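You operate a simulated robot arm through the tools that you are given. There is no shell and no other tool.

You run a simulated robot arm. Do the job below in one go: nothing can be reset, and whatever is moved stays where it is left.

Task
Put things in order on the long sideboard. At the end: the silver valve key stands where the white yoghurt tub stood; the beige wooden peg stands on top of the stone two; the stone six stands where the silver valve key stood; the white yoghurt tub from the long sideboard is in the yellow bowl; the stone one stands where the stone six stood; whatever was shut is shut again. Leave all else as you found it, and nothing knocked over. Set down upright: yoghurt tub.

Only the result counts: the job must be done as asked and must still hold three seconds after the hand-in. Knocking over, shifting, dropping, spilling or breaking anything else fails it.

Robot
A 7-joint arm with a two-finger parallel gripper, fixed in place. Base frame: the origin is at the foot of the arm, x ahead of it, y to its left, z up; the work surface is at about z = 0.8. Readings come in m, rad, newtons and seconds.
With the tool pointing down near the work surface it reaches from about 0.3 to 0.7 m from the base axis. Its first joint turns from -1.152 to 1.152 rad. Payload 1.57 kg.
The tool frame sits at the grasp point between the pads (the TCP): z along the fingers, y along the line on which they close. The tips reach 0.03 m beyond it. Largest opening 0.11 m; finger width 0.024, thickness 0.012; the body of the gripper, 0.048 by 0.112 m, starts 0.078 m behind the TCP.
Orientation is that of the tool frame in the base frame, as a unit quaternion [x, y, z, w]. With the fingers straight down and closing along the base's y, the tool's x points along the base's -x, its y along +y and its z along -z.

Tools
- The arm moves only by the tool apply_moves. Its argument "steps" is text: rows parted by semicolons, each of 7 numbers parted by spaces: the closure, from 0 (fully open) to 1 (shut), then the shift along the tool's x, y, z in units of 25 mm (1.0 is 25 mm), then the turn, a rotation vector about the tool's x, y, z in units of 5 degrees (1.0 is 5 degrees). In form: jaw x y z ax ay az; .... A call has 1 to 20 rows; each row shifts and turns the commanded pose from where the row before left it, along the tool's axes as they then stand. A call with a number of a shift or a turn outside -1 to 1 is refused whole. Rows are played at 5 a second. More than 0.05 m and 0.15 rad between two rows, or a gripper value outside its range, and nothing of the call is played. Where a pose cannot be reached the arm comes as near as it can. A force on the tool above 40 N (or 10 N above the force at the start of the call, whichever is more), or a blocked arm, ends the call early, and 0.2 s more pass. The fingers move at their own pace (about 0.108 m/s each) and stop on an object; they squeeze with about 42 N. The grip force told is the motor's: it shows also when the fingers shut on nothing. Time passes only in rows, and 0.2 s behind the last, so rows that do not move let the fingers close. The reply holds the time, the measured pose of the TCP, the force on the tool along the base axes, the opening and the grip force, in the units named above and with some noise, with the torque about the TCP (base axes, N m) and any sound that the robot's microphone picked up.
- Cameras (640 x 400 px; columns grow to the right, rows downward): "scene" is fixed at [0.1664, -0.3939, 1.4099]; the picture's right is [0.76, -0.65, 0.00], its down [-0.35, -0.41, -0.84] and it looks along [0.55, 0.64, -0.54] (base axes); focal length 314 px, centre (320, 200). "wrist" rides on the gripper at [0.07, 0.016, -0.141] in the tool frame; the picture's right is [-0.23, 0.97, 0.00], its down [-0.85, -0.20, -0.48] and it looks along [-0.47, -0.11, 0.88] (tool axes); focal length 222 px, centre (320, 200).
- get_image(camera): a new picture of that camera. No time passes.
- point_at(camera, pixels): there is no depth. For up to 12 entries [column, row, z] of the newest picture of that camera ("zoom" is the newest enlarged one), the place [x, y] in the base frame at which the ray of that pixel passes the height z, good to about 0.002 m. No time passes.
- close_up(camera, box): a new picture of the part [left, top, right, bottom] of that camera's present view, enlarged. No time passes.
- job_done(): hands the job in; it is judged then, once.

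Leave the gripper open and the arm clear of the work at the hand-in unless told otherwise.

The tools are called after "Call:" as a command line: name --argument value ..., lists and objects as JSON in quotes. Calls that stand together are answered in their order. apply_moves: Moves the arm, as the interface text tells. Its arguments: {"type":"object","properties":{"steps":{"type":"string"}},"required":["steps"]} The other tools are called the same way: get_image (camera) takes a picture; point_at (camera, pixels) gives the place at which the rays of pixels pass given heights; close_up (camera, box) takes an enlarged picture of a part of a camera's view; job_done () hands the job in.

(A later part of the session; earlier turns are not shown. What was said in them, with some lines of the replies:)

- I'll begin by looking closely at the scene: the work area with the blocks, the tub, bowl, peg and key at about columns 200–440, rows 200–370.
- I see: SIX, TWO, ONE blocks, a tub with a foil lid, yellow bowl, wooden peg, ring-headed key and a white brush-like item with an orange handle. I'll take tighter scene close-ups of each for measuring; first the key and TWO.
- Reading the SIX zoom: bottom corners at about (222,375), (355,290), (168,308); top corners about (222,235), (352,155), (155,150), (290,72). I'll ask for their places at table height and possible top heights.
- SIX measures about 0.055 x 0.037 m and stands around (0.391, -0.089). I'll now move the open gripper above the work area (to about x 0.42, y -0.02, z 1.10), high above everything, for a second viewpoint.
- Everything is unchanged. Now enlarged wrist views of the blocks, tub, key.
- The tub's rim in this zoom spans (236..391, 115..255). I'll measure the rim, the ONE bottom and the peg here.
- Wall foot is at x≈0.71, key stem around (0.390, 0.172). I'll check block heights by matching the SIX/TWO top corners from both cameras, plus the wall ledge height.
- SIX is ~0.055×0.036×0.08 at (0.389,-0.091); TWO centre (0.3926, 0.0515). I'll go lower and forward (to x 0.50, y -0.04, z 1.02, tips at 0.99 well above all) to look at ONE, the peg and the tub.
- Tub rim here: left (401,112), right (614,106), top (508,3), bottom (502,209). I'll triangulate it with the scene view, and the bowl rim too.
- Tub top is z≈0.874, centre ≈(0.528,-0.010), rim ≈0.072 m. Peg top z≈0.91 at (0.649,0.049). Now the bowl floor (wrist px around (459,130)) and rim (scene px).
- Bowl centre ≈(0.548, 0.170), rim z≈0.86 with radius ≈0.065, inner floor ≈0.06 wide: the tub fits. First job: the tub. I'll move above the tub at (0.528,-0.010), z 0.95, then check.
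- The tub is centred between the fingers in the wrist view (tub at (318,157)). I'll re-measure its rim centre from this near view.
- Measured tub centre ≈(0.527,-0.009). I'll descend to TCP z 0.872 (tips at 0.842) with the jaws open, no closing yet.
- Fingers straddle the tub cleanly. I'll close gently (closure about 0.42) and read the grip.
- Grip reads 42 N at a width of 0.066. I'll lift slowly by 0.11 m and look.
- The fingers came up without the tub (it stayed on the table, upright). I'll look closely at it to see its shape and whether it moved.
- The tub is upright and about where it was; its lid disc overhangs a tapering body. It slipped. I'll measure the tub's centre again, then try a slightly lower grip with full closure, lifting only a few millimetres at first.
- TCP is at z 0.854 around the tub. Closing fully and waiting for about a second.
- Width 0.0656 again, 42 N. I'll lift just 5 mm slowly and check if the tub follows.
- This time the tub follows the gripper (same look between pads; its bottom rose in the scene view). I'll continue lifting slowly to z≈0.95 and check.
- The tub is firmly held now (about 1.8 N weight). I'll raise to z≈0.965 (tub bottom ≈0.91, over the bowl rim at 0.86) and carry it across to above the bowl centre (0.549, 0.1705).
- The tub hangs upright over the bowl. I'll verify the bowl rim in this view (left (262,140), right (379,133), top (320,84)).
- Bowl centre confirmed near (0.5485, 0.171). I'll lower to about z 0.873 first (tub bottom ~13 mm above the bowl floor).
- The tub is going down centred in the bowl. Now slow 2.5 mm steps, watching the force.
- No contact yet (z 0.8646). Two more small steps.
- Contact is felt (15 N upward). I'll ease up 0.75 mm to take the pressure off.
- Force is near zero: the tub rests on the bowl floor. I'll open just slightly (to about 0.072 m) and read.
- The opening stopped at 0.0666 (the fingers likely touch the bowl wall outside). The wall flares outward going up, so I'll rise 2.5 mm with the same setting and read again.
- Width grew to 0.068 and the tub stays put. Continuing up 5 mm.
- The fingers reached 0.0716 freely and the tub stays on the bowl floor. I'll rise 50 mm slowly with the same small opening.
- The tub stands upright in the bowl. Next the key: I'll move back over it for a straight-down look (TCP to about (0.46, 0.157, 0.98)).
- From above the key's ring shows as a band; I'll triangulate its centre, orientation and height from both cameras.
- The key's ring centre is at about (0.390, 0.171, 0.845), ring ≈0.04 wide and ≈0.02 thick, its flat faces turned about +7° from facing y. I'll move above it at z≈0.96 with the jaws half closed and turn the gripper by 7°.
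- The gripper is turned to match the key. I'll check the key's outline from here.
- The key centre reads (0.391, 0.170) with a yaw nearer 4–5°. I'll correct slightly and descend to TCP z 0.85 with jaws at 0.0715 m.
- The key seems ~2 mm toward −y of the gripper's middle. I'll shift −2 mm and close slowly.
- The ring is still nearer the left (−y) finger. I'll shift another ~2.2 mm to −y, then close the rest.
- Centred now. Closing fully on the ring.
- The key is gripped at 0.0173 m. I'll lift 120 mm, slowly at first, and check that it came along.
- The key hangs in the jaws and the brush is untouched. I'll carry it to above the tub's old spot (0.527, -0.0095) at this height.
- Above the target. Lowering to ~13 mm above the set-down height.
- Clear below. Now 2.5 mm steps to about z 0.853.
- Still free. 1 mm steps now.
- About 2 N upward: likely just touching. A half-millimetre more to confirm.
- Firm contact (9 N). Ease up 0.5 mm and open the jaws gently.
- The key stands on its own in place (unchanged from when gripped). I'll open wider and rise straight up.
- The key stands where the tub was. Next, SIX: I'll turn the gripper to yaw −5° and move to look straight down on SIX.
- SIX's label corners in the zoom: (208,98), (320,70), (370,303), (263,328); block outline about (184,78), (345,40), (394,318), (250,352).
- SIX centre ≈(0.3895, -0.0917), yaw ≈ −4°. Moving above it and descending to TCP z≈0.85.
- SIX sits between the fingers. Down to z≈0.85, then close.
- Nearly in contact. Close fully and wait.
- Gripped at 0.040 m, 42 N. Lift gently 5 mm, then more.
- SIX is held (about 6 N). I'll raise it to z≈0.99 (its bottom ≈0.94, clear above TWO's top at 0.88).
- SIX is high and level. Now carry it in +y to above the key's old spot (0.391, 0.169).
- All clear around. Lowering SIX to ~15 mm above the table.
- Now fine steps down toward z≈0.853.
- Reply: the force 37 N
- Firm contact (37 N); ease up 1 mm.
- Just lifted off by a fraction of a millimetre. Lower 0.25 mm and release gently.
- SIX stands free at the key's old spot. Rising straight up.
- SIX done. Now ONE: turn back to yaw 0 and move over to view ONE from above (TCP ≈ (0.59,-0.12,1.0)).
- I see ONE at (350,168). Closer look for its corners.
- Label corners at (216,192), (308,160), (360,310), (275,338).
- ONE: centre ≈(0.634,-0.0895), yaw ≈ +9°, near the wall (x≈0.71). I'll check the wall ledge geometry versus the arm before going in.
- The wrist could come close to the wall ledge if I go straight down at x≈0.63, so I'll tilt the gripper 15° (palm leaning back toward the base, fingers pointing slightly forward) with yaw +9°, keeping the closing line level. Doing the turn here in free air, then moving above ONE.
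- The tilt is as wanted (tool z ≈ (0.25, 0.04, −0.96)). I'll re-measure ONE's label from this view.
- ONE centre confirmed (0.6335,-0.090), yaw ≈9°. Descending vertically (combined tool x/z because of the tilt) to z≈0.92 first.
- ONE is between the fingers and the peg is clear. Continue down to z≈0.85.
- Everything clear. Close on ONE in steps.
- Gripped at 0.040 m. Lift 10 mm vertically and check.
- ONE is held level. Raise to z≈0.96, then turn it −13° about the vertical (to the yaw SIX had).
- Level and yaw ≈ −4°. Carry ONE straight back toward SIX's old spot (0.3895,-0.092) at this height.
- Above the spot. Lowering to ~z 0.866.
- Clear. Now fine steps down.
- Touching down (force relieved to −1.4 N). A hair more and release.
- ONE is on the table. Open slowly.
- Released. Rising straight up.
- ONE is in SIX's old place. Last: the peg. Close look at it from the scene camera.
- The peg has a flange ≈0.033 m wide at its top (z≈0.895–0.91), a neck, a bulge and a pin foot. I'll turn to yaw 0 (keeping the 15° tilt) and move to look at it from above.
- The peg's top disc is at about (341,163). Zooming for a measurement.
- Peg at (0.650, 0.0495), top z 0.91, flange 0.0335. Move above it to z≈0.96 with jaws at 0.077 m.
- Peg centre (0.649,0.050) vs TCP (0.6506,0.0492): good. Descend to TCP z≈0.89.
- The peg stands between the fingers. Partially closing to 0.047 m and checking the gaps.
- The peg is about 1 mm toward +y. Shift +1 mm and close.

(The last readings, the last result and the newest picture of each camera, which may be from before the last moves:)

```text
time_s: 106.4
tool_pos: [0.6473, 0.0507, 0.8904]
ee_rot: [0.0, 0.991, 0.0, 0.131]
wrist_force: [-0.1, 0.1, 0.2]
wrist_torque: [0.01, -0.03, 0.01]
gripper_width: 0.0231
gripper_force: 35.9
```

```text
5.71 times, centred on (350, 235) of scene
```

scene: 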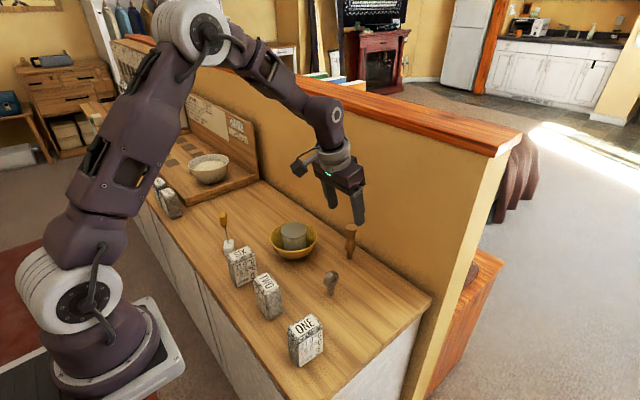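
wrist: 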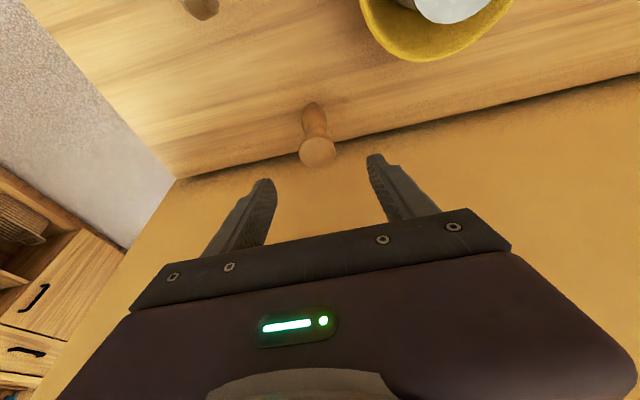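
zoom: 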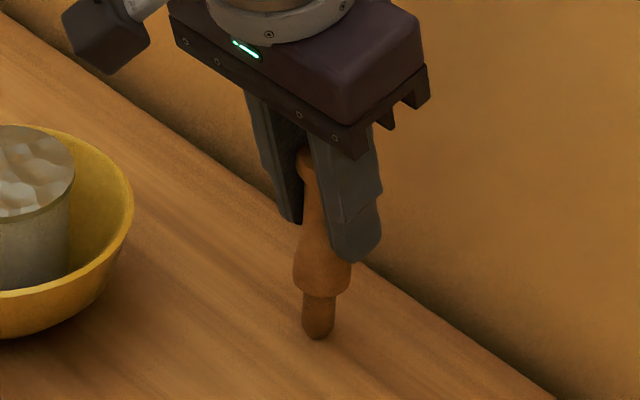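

The pads hold the neck (0.023 m). Lift 10 mm vertically and check.

Call:
apply_moves --steps "1 -0.02 0 -0.08 0 0 0; 1 -0.03 0 -0.12 0 0 0; 1 -0.05 0 -0.19 0 0 0; 1 0 0 0 0 0 0"

Call:
close_up --camera "wrist" --box '[240, 125, 400, 225]'

Call:
close_up --camera "scene" --box '[310, 200, 390, 270]'

```text
time_s: 107.4
tool_pos: [0.6477, 0.0485, 0.8991]
ee_rot: [0.0, 0.992, 0.0, 0.13]
wrist_force: [0.0, -0.1, -1.0]
wrist_torque: [0.03, 0.01, 0.0]
gripper_width: 0.0232
gripper_force: 35.5
```

```text
4.00 times, centred on (320, 175) of wrist
```

zoom: 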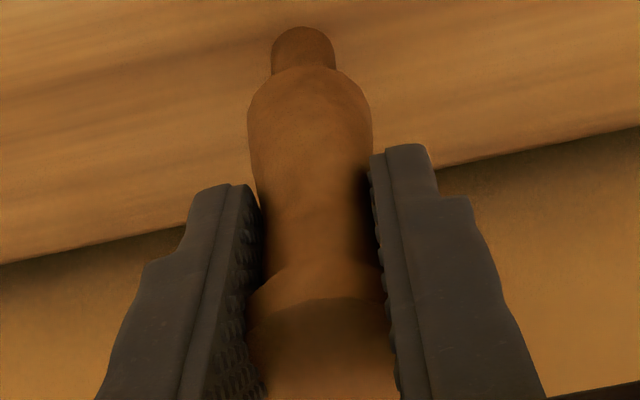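

```text
5.71 times, centred on (350, 235) of scene
```

zoom: 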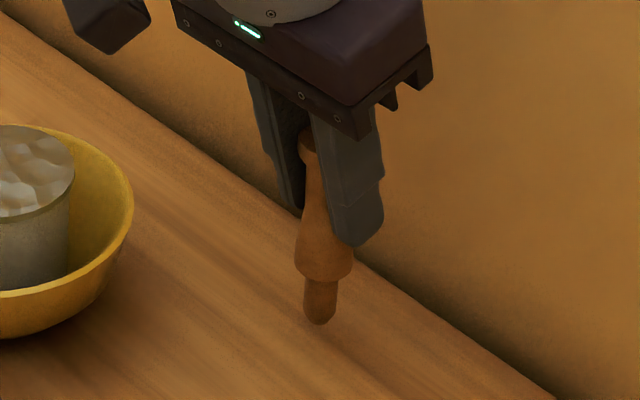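

The peg is held and hangs straight. Raise to z≈1.03.

Call:
apply_moves --steps "1 -0.1 0 -0.36 0 0 0; 1 -0.18 0 -0.7 0 0 0; 1 -0.2 0 -0.75 0 0 0; 1 -0.2 0 -0.75 0 0 0; 1 -0.2 0 -0.75 0 0 0; 1 -0.2 0 -0.75 0 0 0; 1 -0.18 0 -0.65 0 0 0; 1 -0.1 0 -0.35 0 0 0; 1 0 0 0 0 0 0"

Call:
get_image --camera "scene"

Call:
get_image --camera "wrist"

```text
time_s: 109.4
tool_pos: [0.6483, 0.0492, 1.0318]
ee_rot: [0.0, 0.992, 0.0, 0.13]
wrist_force: [0.4, 0.8, -0.1]
wrist_torque: [0.0, -0.01, 0.01]
gripper_width: 0.0231
gripper_force: 34.9
```

```text
taken
```

scene: 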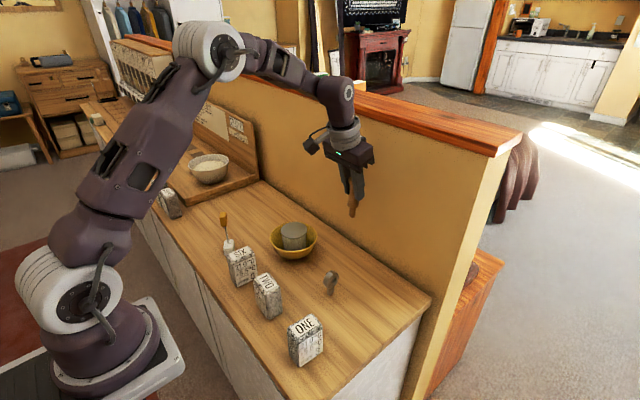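

```text
taken
```

wrist: 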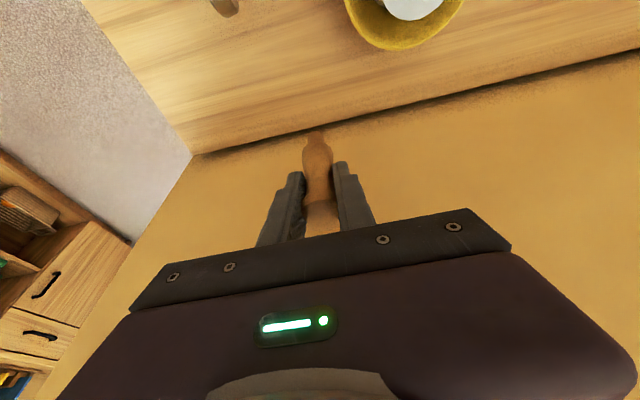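

Carry the peg back to above TWO (0.3926, 0.0515).

Call:
apply_moves --steps "1 0.35 0 -0.09 0 0 0; 1 0.71 0.005 -0.19 0 0 0; 1 0.71 0.005 -0.19 0 0 0; 1 0.71 0.005 -0.19 0 0 0; 1 0.71 0.005 -0.19 0 0 0; 1 0.71 0.005 -0.19 0 0 0; 1 0.71 0.005 -0.19 0 0 0; 1 0.71 0.005 -0.19 0 0 0; 1 0.71 0.005 -0.19 0 0 0; 1 0.71 0.005 -0.19 0 0 0; 1 0.71 0.005 -0.19 0 0 0; 1 0.71 0.005 -0.19 0 0 0; 1 0.71 0.005 -0.19 0 0 0; 1 0.71 0.005 -0.19 0 0 0; 1 0.36 0 -0.1 0 0 0; 1 0 0 0 0 0 0"

Call:
get_image --camera "scene"

Call:
get_image --camera "wrist"

```text
time_s: 112.8
tool_pos: [0.3886, 0.0491, 1.0297]
ee_rot: [-0.001, 0.991, 0.001, 0.131]
wrist_force: [-0.1, -0.1, 0.1]
wrist_torque: [0.01, 0.02, 0.0]
gripper_width: 0.0232
gripper_force: 35.8
```

```text
taken
```

scene: 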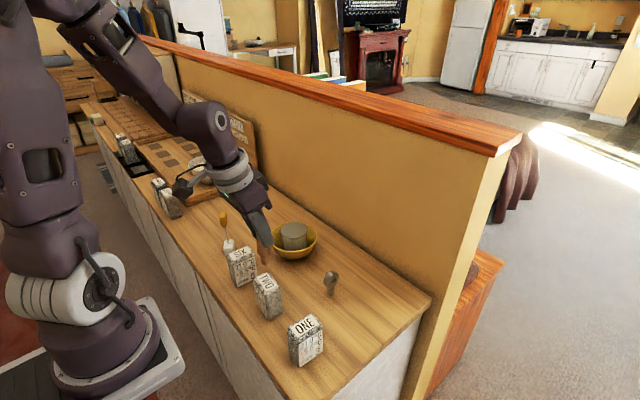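

```text
taken
```

wrist: 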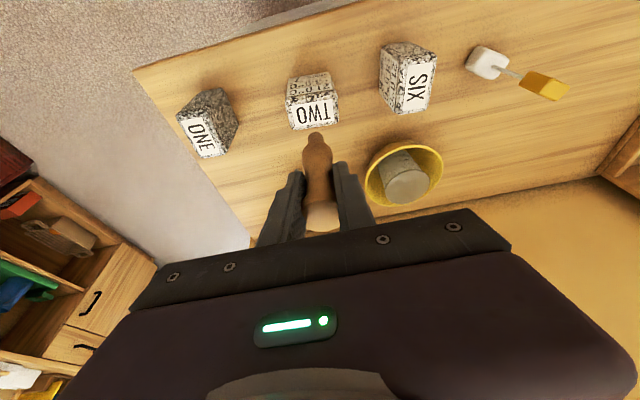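

Measuring TWO's label corners and the peg's foot from here.

Call:
close_up --camera "wrist" --box '[265, 60, 365, 150]'

Call:
close_up --camera "scene" --box '[220, 200, 320, 330]'

```text
4.44 times, centred on (315, 105) of wrist
```

zoom: 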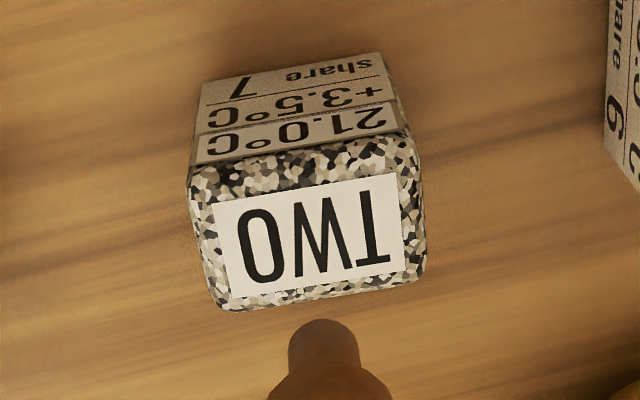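

```text
3.08 times, centred on (270, 265) of scene
```

zoom: 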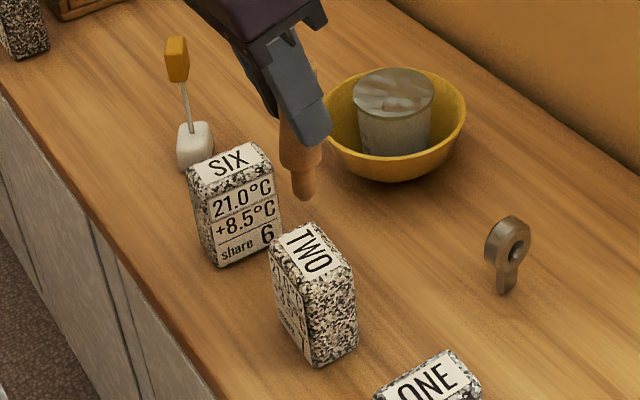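

Call:
point_at --camera "wrist" --pixels '[[290.9, 106.6, 0.88], [332.1, 99.4, 0.88], [334.1, 120.3, 0.88], [295.4, 127.1, 0.88], [316.1, 135, 0.94], [316.1, 133, 0.94]]'

Call:
point_at --camera "zoom" --pixels '[[280, 238, 0.88], [309, 222, 0.88], [332, 261, 0.88], [302, 279, 0.88], [306, 250, 0.88], [304, 196, 0.94], [300, 155, 0.97]]'

```text
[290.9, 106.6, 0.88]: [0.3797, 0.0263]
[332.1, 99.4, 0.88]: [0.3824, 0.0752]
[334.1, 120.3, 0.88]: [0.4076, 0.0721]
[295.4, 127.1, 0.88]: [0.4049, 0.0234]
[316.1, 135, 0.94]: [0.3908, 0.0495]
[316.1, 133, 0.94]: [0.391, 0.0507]
```

```text
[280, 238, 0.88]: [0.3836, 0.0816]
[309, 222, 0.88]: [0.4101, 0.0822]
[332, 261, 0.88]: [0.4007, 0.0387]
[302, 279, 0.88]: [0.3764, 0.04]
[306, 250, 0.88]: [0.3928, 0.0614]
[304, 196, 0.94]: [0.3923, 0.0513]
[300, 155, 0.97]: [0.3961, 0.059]
```

TWO's centre ≈(0.393,0.0505) and the peg's foot ≈(0.391,0.0505): nearly aligned. Shift +1.5 mm in x and lower to ~15 mm above TWO.

Call:
apply_moves --steps "1 0.03 0 0.4 0 0 0; 1 0.12 0 0.5 0 0 0; 1 0.12 0 0.5 0 0 0; 1 0.09 0 0.34 0 0 0; 1 0 0 0 0 0 0"

Call:
close_up --camera "scene" --box '[230, 220, 310, 320]'

Call:
close_up --camera "wrist" --box '[250, 70, 390, 190]'

```text
time_s: 114.0
tool_pos: [0.3928, 0.0496, 0.9865]
ee_rot: [0.0, 0.991, 0.0, 0.13]
wrist_force: [-0.5, 0.3, -0.6]
wrist_torque: [-0.01, 0.0, -0.01]
gripper_width: 0.0233
gripper_force: 35.4
```

```text
4.00 times, centred on (270, 270) of scene
```

zoom: 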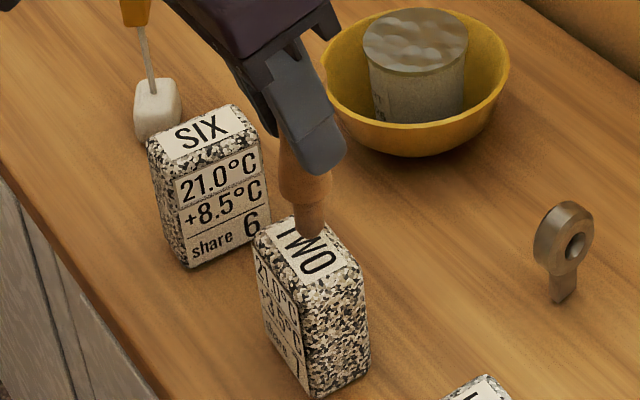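

```text
3.33 times, centred on (320, 130) of wrist
```

zoom: 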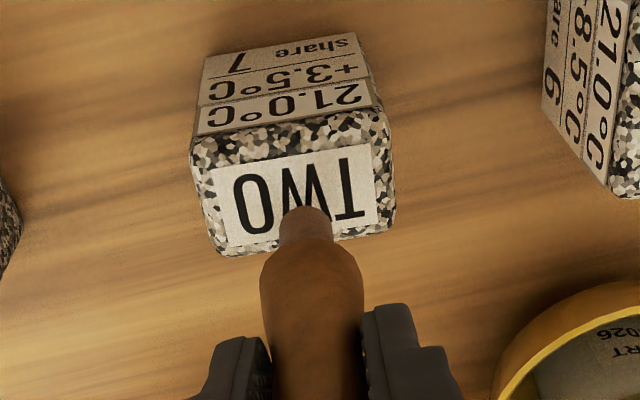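

Call:
point_at --camera "scene" --pixels '[[267, 278.5, 0.897], [266.5, 285, 0.88]]'

Call:
point_at --camera "zoom" --pixels '[[305, 220, 0.897], [278, 235, 0.897], [332, 235, 0.897], [212, 170, 0.88], [370, 145, 0.88], [378, 222, 0.88], [230, 246, 0.88]]'

```text
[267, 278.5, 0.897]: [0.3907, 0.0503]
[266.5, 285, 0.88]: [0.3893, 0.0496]
```

```text
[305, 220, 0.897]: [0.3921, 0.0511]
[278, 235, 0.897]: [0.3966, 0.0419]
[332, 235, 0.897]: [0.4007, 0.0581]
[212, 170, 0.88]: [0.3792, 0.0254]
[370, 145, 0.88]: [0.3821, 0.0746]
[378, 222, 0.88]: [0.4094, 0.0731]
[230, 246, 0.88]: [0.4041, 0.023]
```

Foot over (0.392,0.0505); TWO centre (0.3935,0.0495): well centred. Fine descent now.

Call:
apply_moves --steps "1 0 -0.02 0.15 0 0 0; 1 0.04 0 0.15 0 0 0; 1 0.03 0 0.12 0 0 0; 1 0.02 0 0.08 0 0 0; 1 0 0 0 0 0 0"

```text
time_s: 115.2
tool_pos: [0.3948, 0.0503, 0.9747]
ee_rot: [-0.001, 0.991, 0.002, 0.132]
wrist_force: [2.2, -0.8, 35.6]
wrist_torque: [-0.09, -0.27, -0.01]
gripper_width: 0.0234
gripper_force: 35.3
```

Contact came earlier than expected (36 N; TWO is a bit taller). Ease up 0.75 mm.

Call:
apply_moves --steps "1 -0.01 0 -0.03 0 0 0; 1 0 0 0 0 0 0"

Call:
close_up --camera "scene" --box '[230, 220, 310, 320]'

Call:
close_up --camera "wrist" --box '[250, 70, 390, 190]'

```text
time_s: 115.8
tool_pos: [0.3937, 0.0501, 0.974]
ee_rot: [0.0, 0.992, 0.0, 0.13]
wrist_force: [6.5, 1.9, 14.7]
wrist_torque: [0.18, -0.6, -0.01]
gripper_width: 0.0231
gripper_force: 35.5
```

```text
4.00 times, centred on (270, 270) of scene
```

zoom: 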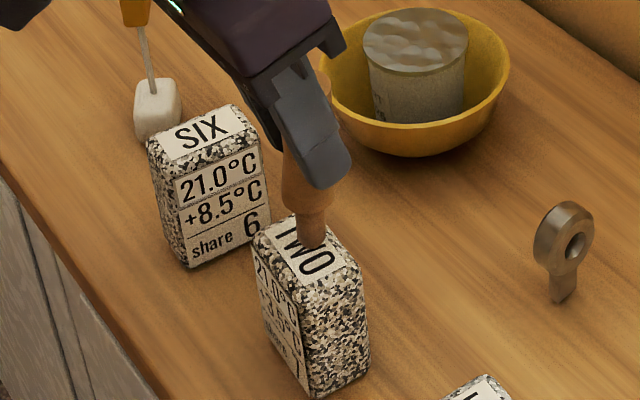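

```text
3.33 times, centred on (320, 130) of wrist
```

zoom: 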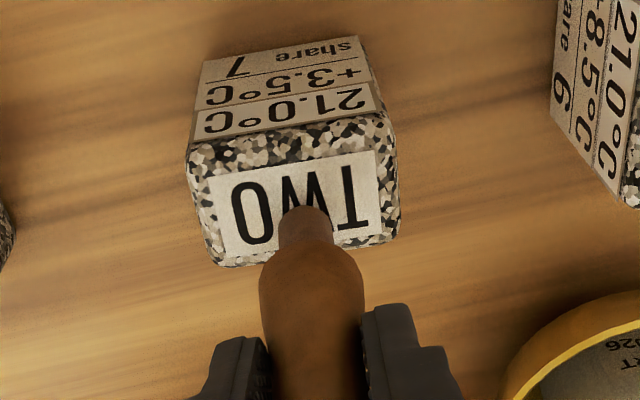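

Peg unchanged in the grip. Ease up a little more until the force is nearly gone.

Call:
apply_moves --steps "1 -0.005 0 -0.02 0 0 0; 1 0 0 0 0 0 0"

```text
time_s: 116.4
tool_pos: [0.3917, 0.05, 0.975]
ee_rot: [0.001, 0.992, -0.001, 0.13]
wrist_force: [1.0, 1.4, 8.6]
wrist_torque: [0.11, -0.12, 0.03]
gripper_width: 0.023
gripper_force: 35.4
```

Call:
apply_moves --steps "1 -0.005 0 -0.02 0 0 0; 1 0 0 0 0 0 0"

```text
time_s: 117.0
tool_pos: [0.3937, 0.0506, 0.9763]
ee_rot: [0.0, 0.992, 0.0, 0.13]
wrist_force: [0.1, -0.5, -0.9]
wrist_torque: [-0.03, 0.02, 0.01]
gripper_width: 0.0231
gripper_force: 36.1
```

Just free. Before releasing, a close look at the peg's uprightness.

Call:
close_up --camera "scene" --box '[245, 225, 290, 295]'

Call:
close_up --camera "wrist" --box '[280, 110, 360, 225]'

```text
5.71 times, centred on (268, 260) of scene
```

zoom: 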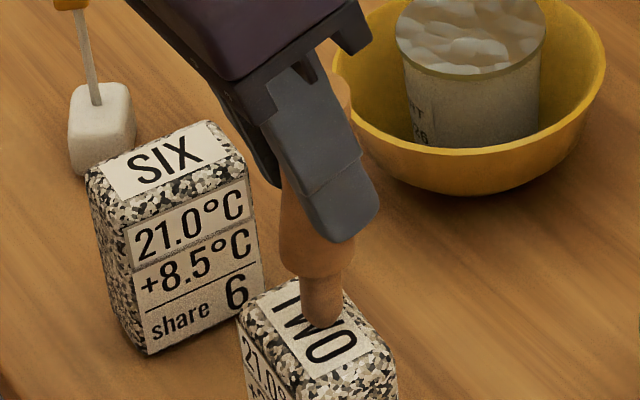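

```text
3.48 times, centred on (320, 168) of wrist
```

zoom: 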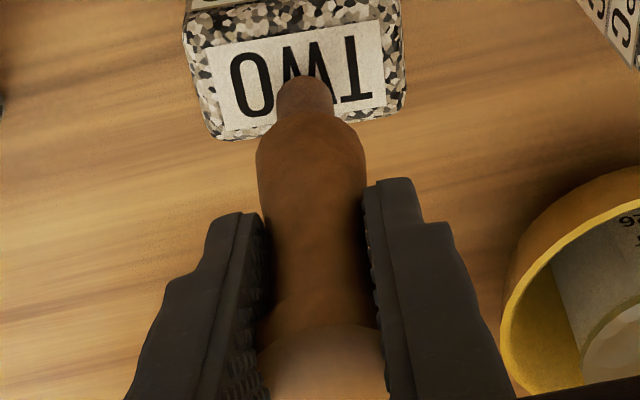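

The peg's pose in the grip is the same as when it stood on the table (foot edge at row ~132 in both), so it is upright. Lower 0.4 mm to touch and then open slowly.

Call:
apply_moves --steps "1 0.003 0 0.012 0 0 0; 1 0 0 0 0 0 0"

```text
time_s: 117.6
tool_pos: [0.3943, 0.0508, 0.9748]
ee_rot: [0.001, 0.991, 0.0, 0.131]
wrist_force: [-0.1, 0.0, -0.6]
wrist_torque: [-0.02, 0.01, -0.02]
gripper_width: 0.0231
gripper_force: 35.4
```

Call:
apply_moves --steps "1 0.003 0 0.01 0 0 0; 1 0 0 0 0 0 0"

```text
time_s: 118.2
tool_pos: [0.394, 0.0511, 0.9759]
ee_rot: [0.001, 0.991, 0.0, 0.131]
wrist_force: [-0.4, -0.7, -0.5]
wrist_torque: [0.01, 0.0, 0.0]
gripper_width: 0.0232
gripper_force: 35.3
```

Call:
apply_moves --steps "1 0.003 0 0.012 0 0 0; 1 0 0 0 0 0 0"

```text
time_s: 118.8
tool_pos: [0.3934, 0.0509, 0.9751]
ee_rot: [0.0, 0.991, 0.0, 0.131]
wrist_force: [0.2, -2.4, 9.4]
wrist_torque: [-0.17, -0.01, -0.04]
gripper_width: 0.0233
gripper_force: 35.0
```

Contact (9 N). Ease by 0.2 mm, then open in small increments.

Call:
apply_moves --steps "1 -0.002 0 -0.008 0 0 0; 1 0 0 0 0 0 0; 0.77 0 0 0 0 0 0; 0.74 0 0 0 0 0 0; 0.71 0 0 0 0 0 0; 0.71 0 0 0 0 0 0"

Call:
close_up --camera "scene" --box '[245, 225, 290, 295]'

Call:
close_up --camera "wrist" --box '[280, 110, 360, 225]'

```text
time_s: 120.2
tool_pos: [0.3936, 0.0504, 0.9745]
ee_rot: [0.0, 0.991, 0.0, 0.131]
wrist_force: [0.1, 0.0, -0.8]
wrist_torque: [-0.01, 0.0, 0.0]
gripper_width: 0.032
gripper_force: 0.0
```

```text
5.71 times, centred on (268, 260) of scene
```

zoom: 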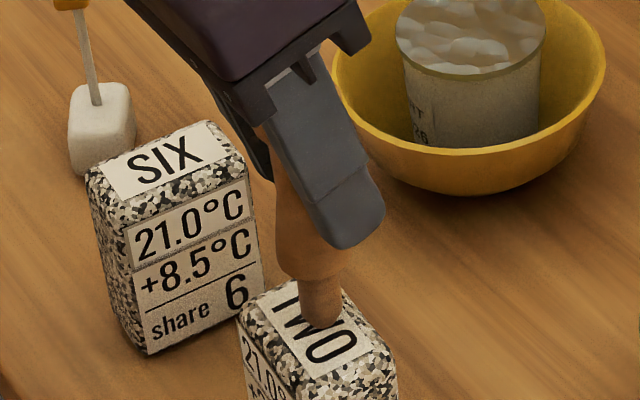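

```text
3.48 times, centred on (320, 168) of wrist
```

zoom: 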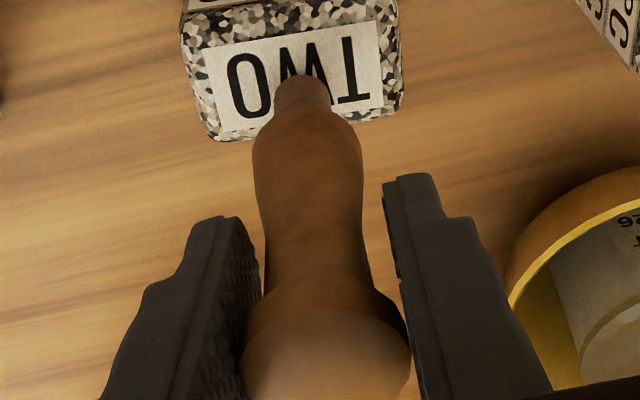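

The peg settled upright on TWO. Open further, then withdraw.

Call:
apply_moves --steps "0.66 0 0 0 0 0 0; 0.6 0 0 0 0 0 0; 0.5 0 0 0 0 0 0; 0.4 0 0 0 0 0 0; 0.3 0 0 0 0 0 0; 0.3 0 0 0 0 0 0"

Call:
close_up --camera "scene" --box '[230, 200, 310, 320]'

Call:
close_up --camera "wrist" --box '[240, 110, 400, 225]'

```text
time_s: 121.6
tool_pos: [0.3933, 0.0504, 0.9746]
ee_rot: [0.001, 0.991, 0.001, 0.131]
wrist_force: [0.1, -0.8, 0.7]
wrist_torque: [0.0, -0.03, 0.04]
gripper_width: 0.0769
gripper_force: 0.0
```

```text
3.33 times, centred on (270, 260) of scene
```

zoom: 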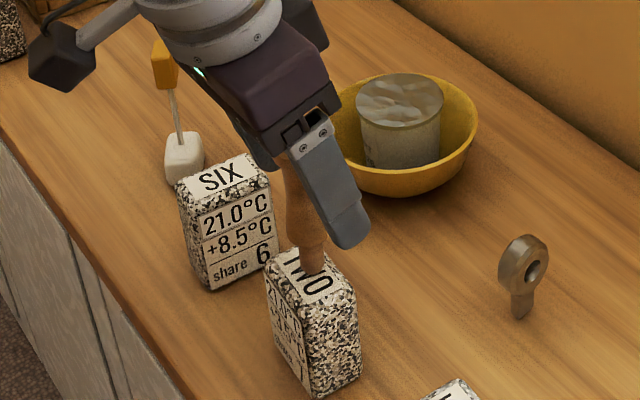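

```text
3.48 times, centred on (320, 168) of wrist
```

zoom: 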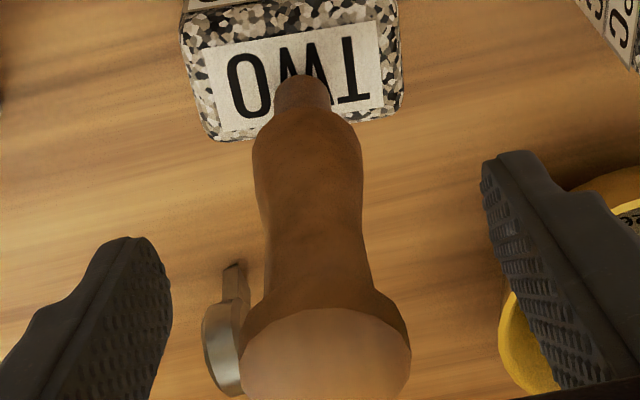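

The peg stands free on TWO. Withdraw straight up.

Call:
apply_moves --steps "0.3 -0.05 0 -0.2 0 0 0; 0.3 -0.13 0 -0.5 0 0 0; 0.3 -0.2 0 -0.75 0 0 0; 0.3 -0.2 0 -0.75 0 0 0; 0.3 -0.2 0 -0.75 0 0 0; 0.3 -0.2 0 -0.75 0 0 0; 0.3 -0.2 0 -0.75 0 0 0; 0.3 0 0 0 0 0 0"

Call:
get_image --camera "scene"

Call:
get_image --camera "wrist"

```text
time_s: 123.4
tool_pos: [0.3924, 0.0506, 1.0917]
ee_rot: [0.0, 0.991, 0.0, 0.131]
wrist_force: [0.5, 0.7, -0.1]
wrist_torque: [0.02, -0.01, -0.02]
gripper_width: 0.0772
gripper_force: 0.0
```

```text
taken
```

scene: 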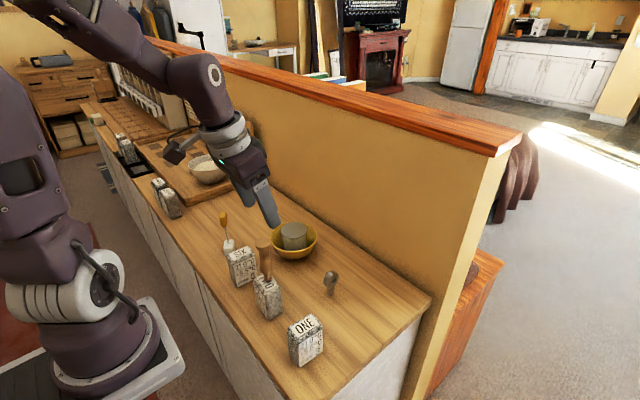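

```text
taken
```

wrist: 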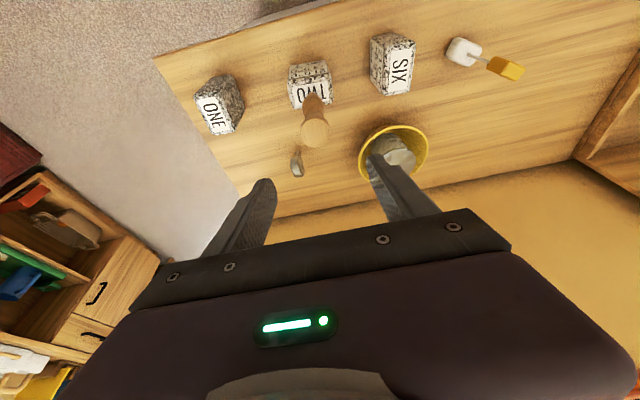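

All in place. I'll open fully, raise the arm clear, untilt it, and take final check pictures.

Call:
apply_moves --steps "0.2 -0.2 0 -0.75 0 0 0; 0.1 -0.2 0 -0.75 0 0 0; 0 -0.1 0 -0.4 0 0 0; 0 0 0 0 0 1 0; 0 0 0 0 0 1 0; 0 0 0 0 0 1 0; 0 0 0.8 0 0 0 0; 0 0 0.8 0 0 0 0; 0 0 0.8 0 0 0 0; 0 0 0.8 0 0 0 0; 0 0 0.8 0 0 0 0; 0 0 0 0 0 0 0"

Call:
get_image --camera "scene"

Call:
get_image --camera "wrist"

Call:
close_up --camera "scene" --box '[200, 200, 440, 370]'

```text
time_s: 126.0
tool_pos: [0.3937, 0.1513, 1.1411]
ee_rot: [-0.001, 1.0, 0.0, 0.0]
wrist_force: [0.3, -1.0, 0.1]
wrist_torque: [0.03, -0.02, 0.03]
gripper_width: 0.1101
gripper_force: 0.0
```

```text
taken
```

scene: 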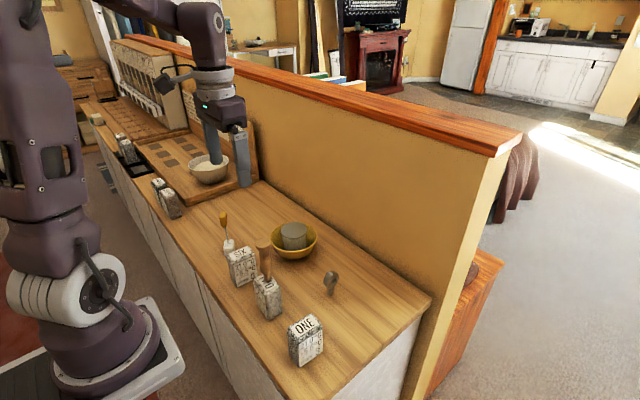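

```text
taken
```

wrist: 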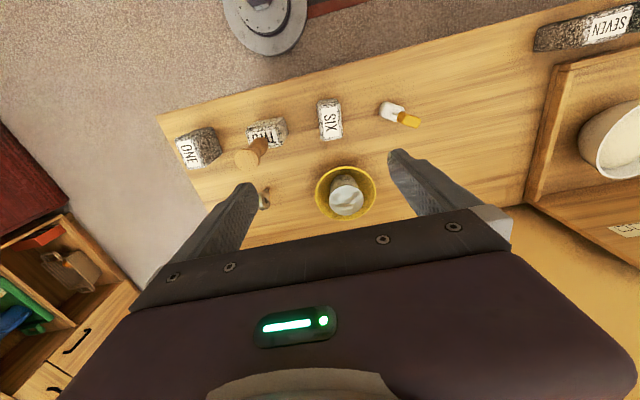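

```text
2.35 times, centred on (320, 285) of scene
```

zoom: 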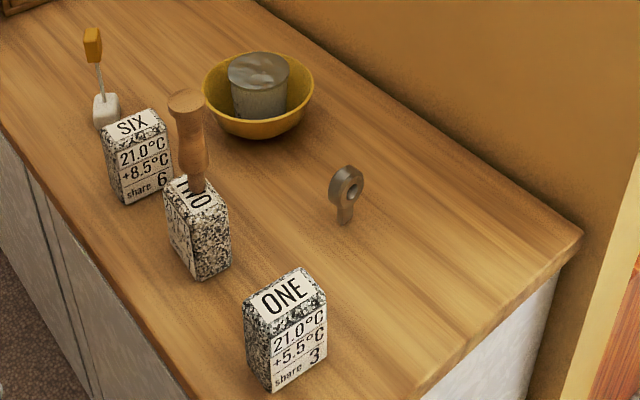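

The picture shows everything upright. I'll verify ONE and SIX's positions against the recorded spots.

Call:
close_up --camera "scene" --box '[270, 300, 366, 370]'

Call:
close_up --camera "wrist" --box '[160, 80, 360, 210]'

Call:
point_at --camera "scene" --pixels '[[237, 287.5, 0.8], [257, 277.5, 0.8], [331, 294.5, 0.8], [299, 367, 0.8], [323, 352, 0.8], [288, 354, 0.8]]'

```text
5.71 times, centred on (318, 335) of scene
```

zoom: 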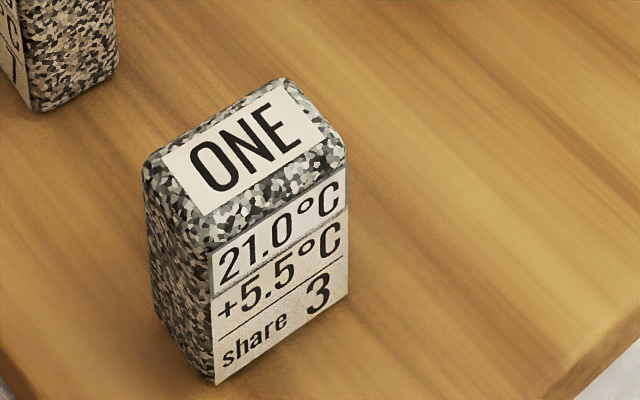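

```text
3.08 times, centred on (260, 145) of wrist
```

zoom: 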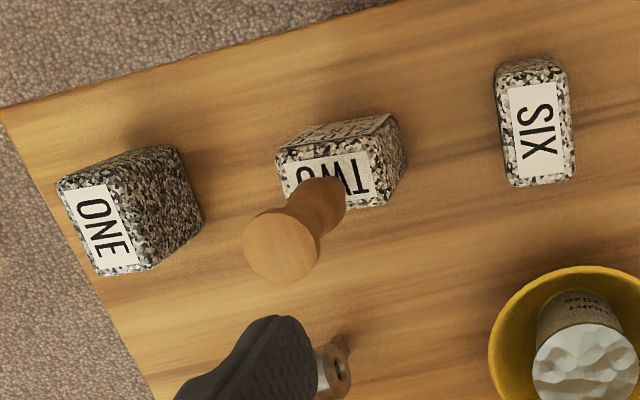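

```text
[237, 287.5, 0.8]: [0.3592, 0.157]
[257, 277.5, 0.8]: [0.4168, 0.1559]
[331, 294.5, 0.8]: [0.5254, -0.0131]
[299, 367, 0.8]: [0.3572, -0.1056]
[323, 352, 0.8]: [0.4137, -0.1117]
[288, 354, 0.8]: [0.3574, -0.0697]
```

ONE sits within about 4 mm of SIX's old place, SIX within about 3 mm of the key's, and the key within about 4 mm of the tub's. The peg stands on TWO and the tub is upright in the bowl. The bowl and brush are unmoved, nothing was opened, and the gripper is open and clear. Handing in.

Call:
job_done

```text
The job is handed in.
```

I've handed the job in, and my last check pictures show everything where you asked. The tool confirmed only the hand-in, not the verdict.

| Object | Final place | Offset from target |
|---|---|---|
| White yoghurt tub | upright in the yellow bowl | on the bowl floor |
| Silver valve key | where the tub stood | about 4 mm |
| Stone six | where the key stood | about 3 mm |
| Stone one | where the stone six stood | about 4 mm |
| Beige wooden peg | standing on top of the stone two | about 2 mm from its centre |

- **Tub:** on the first lift it slipped out of the grip, but it stayed upright in place on the sideboard. A lower, firmer grip held.
- **Other objects:** I saw no change in the bowl, the brush or the stone two. I opened nothing, so there was nothing to shut again.
- **Arm:** the gripper is open and the arm is raised clear of the work.
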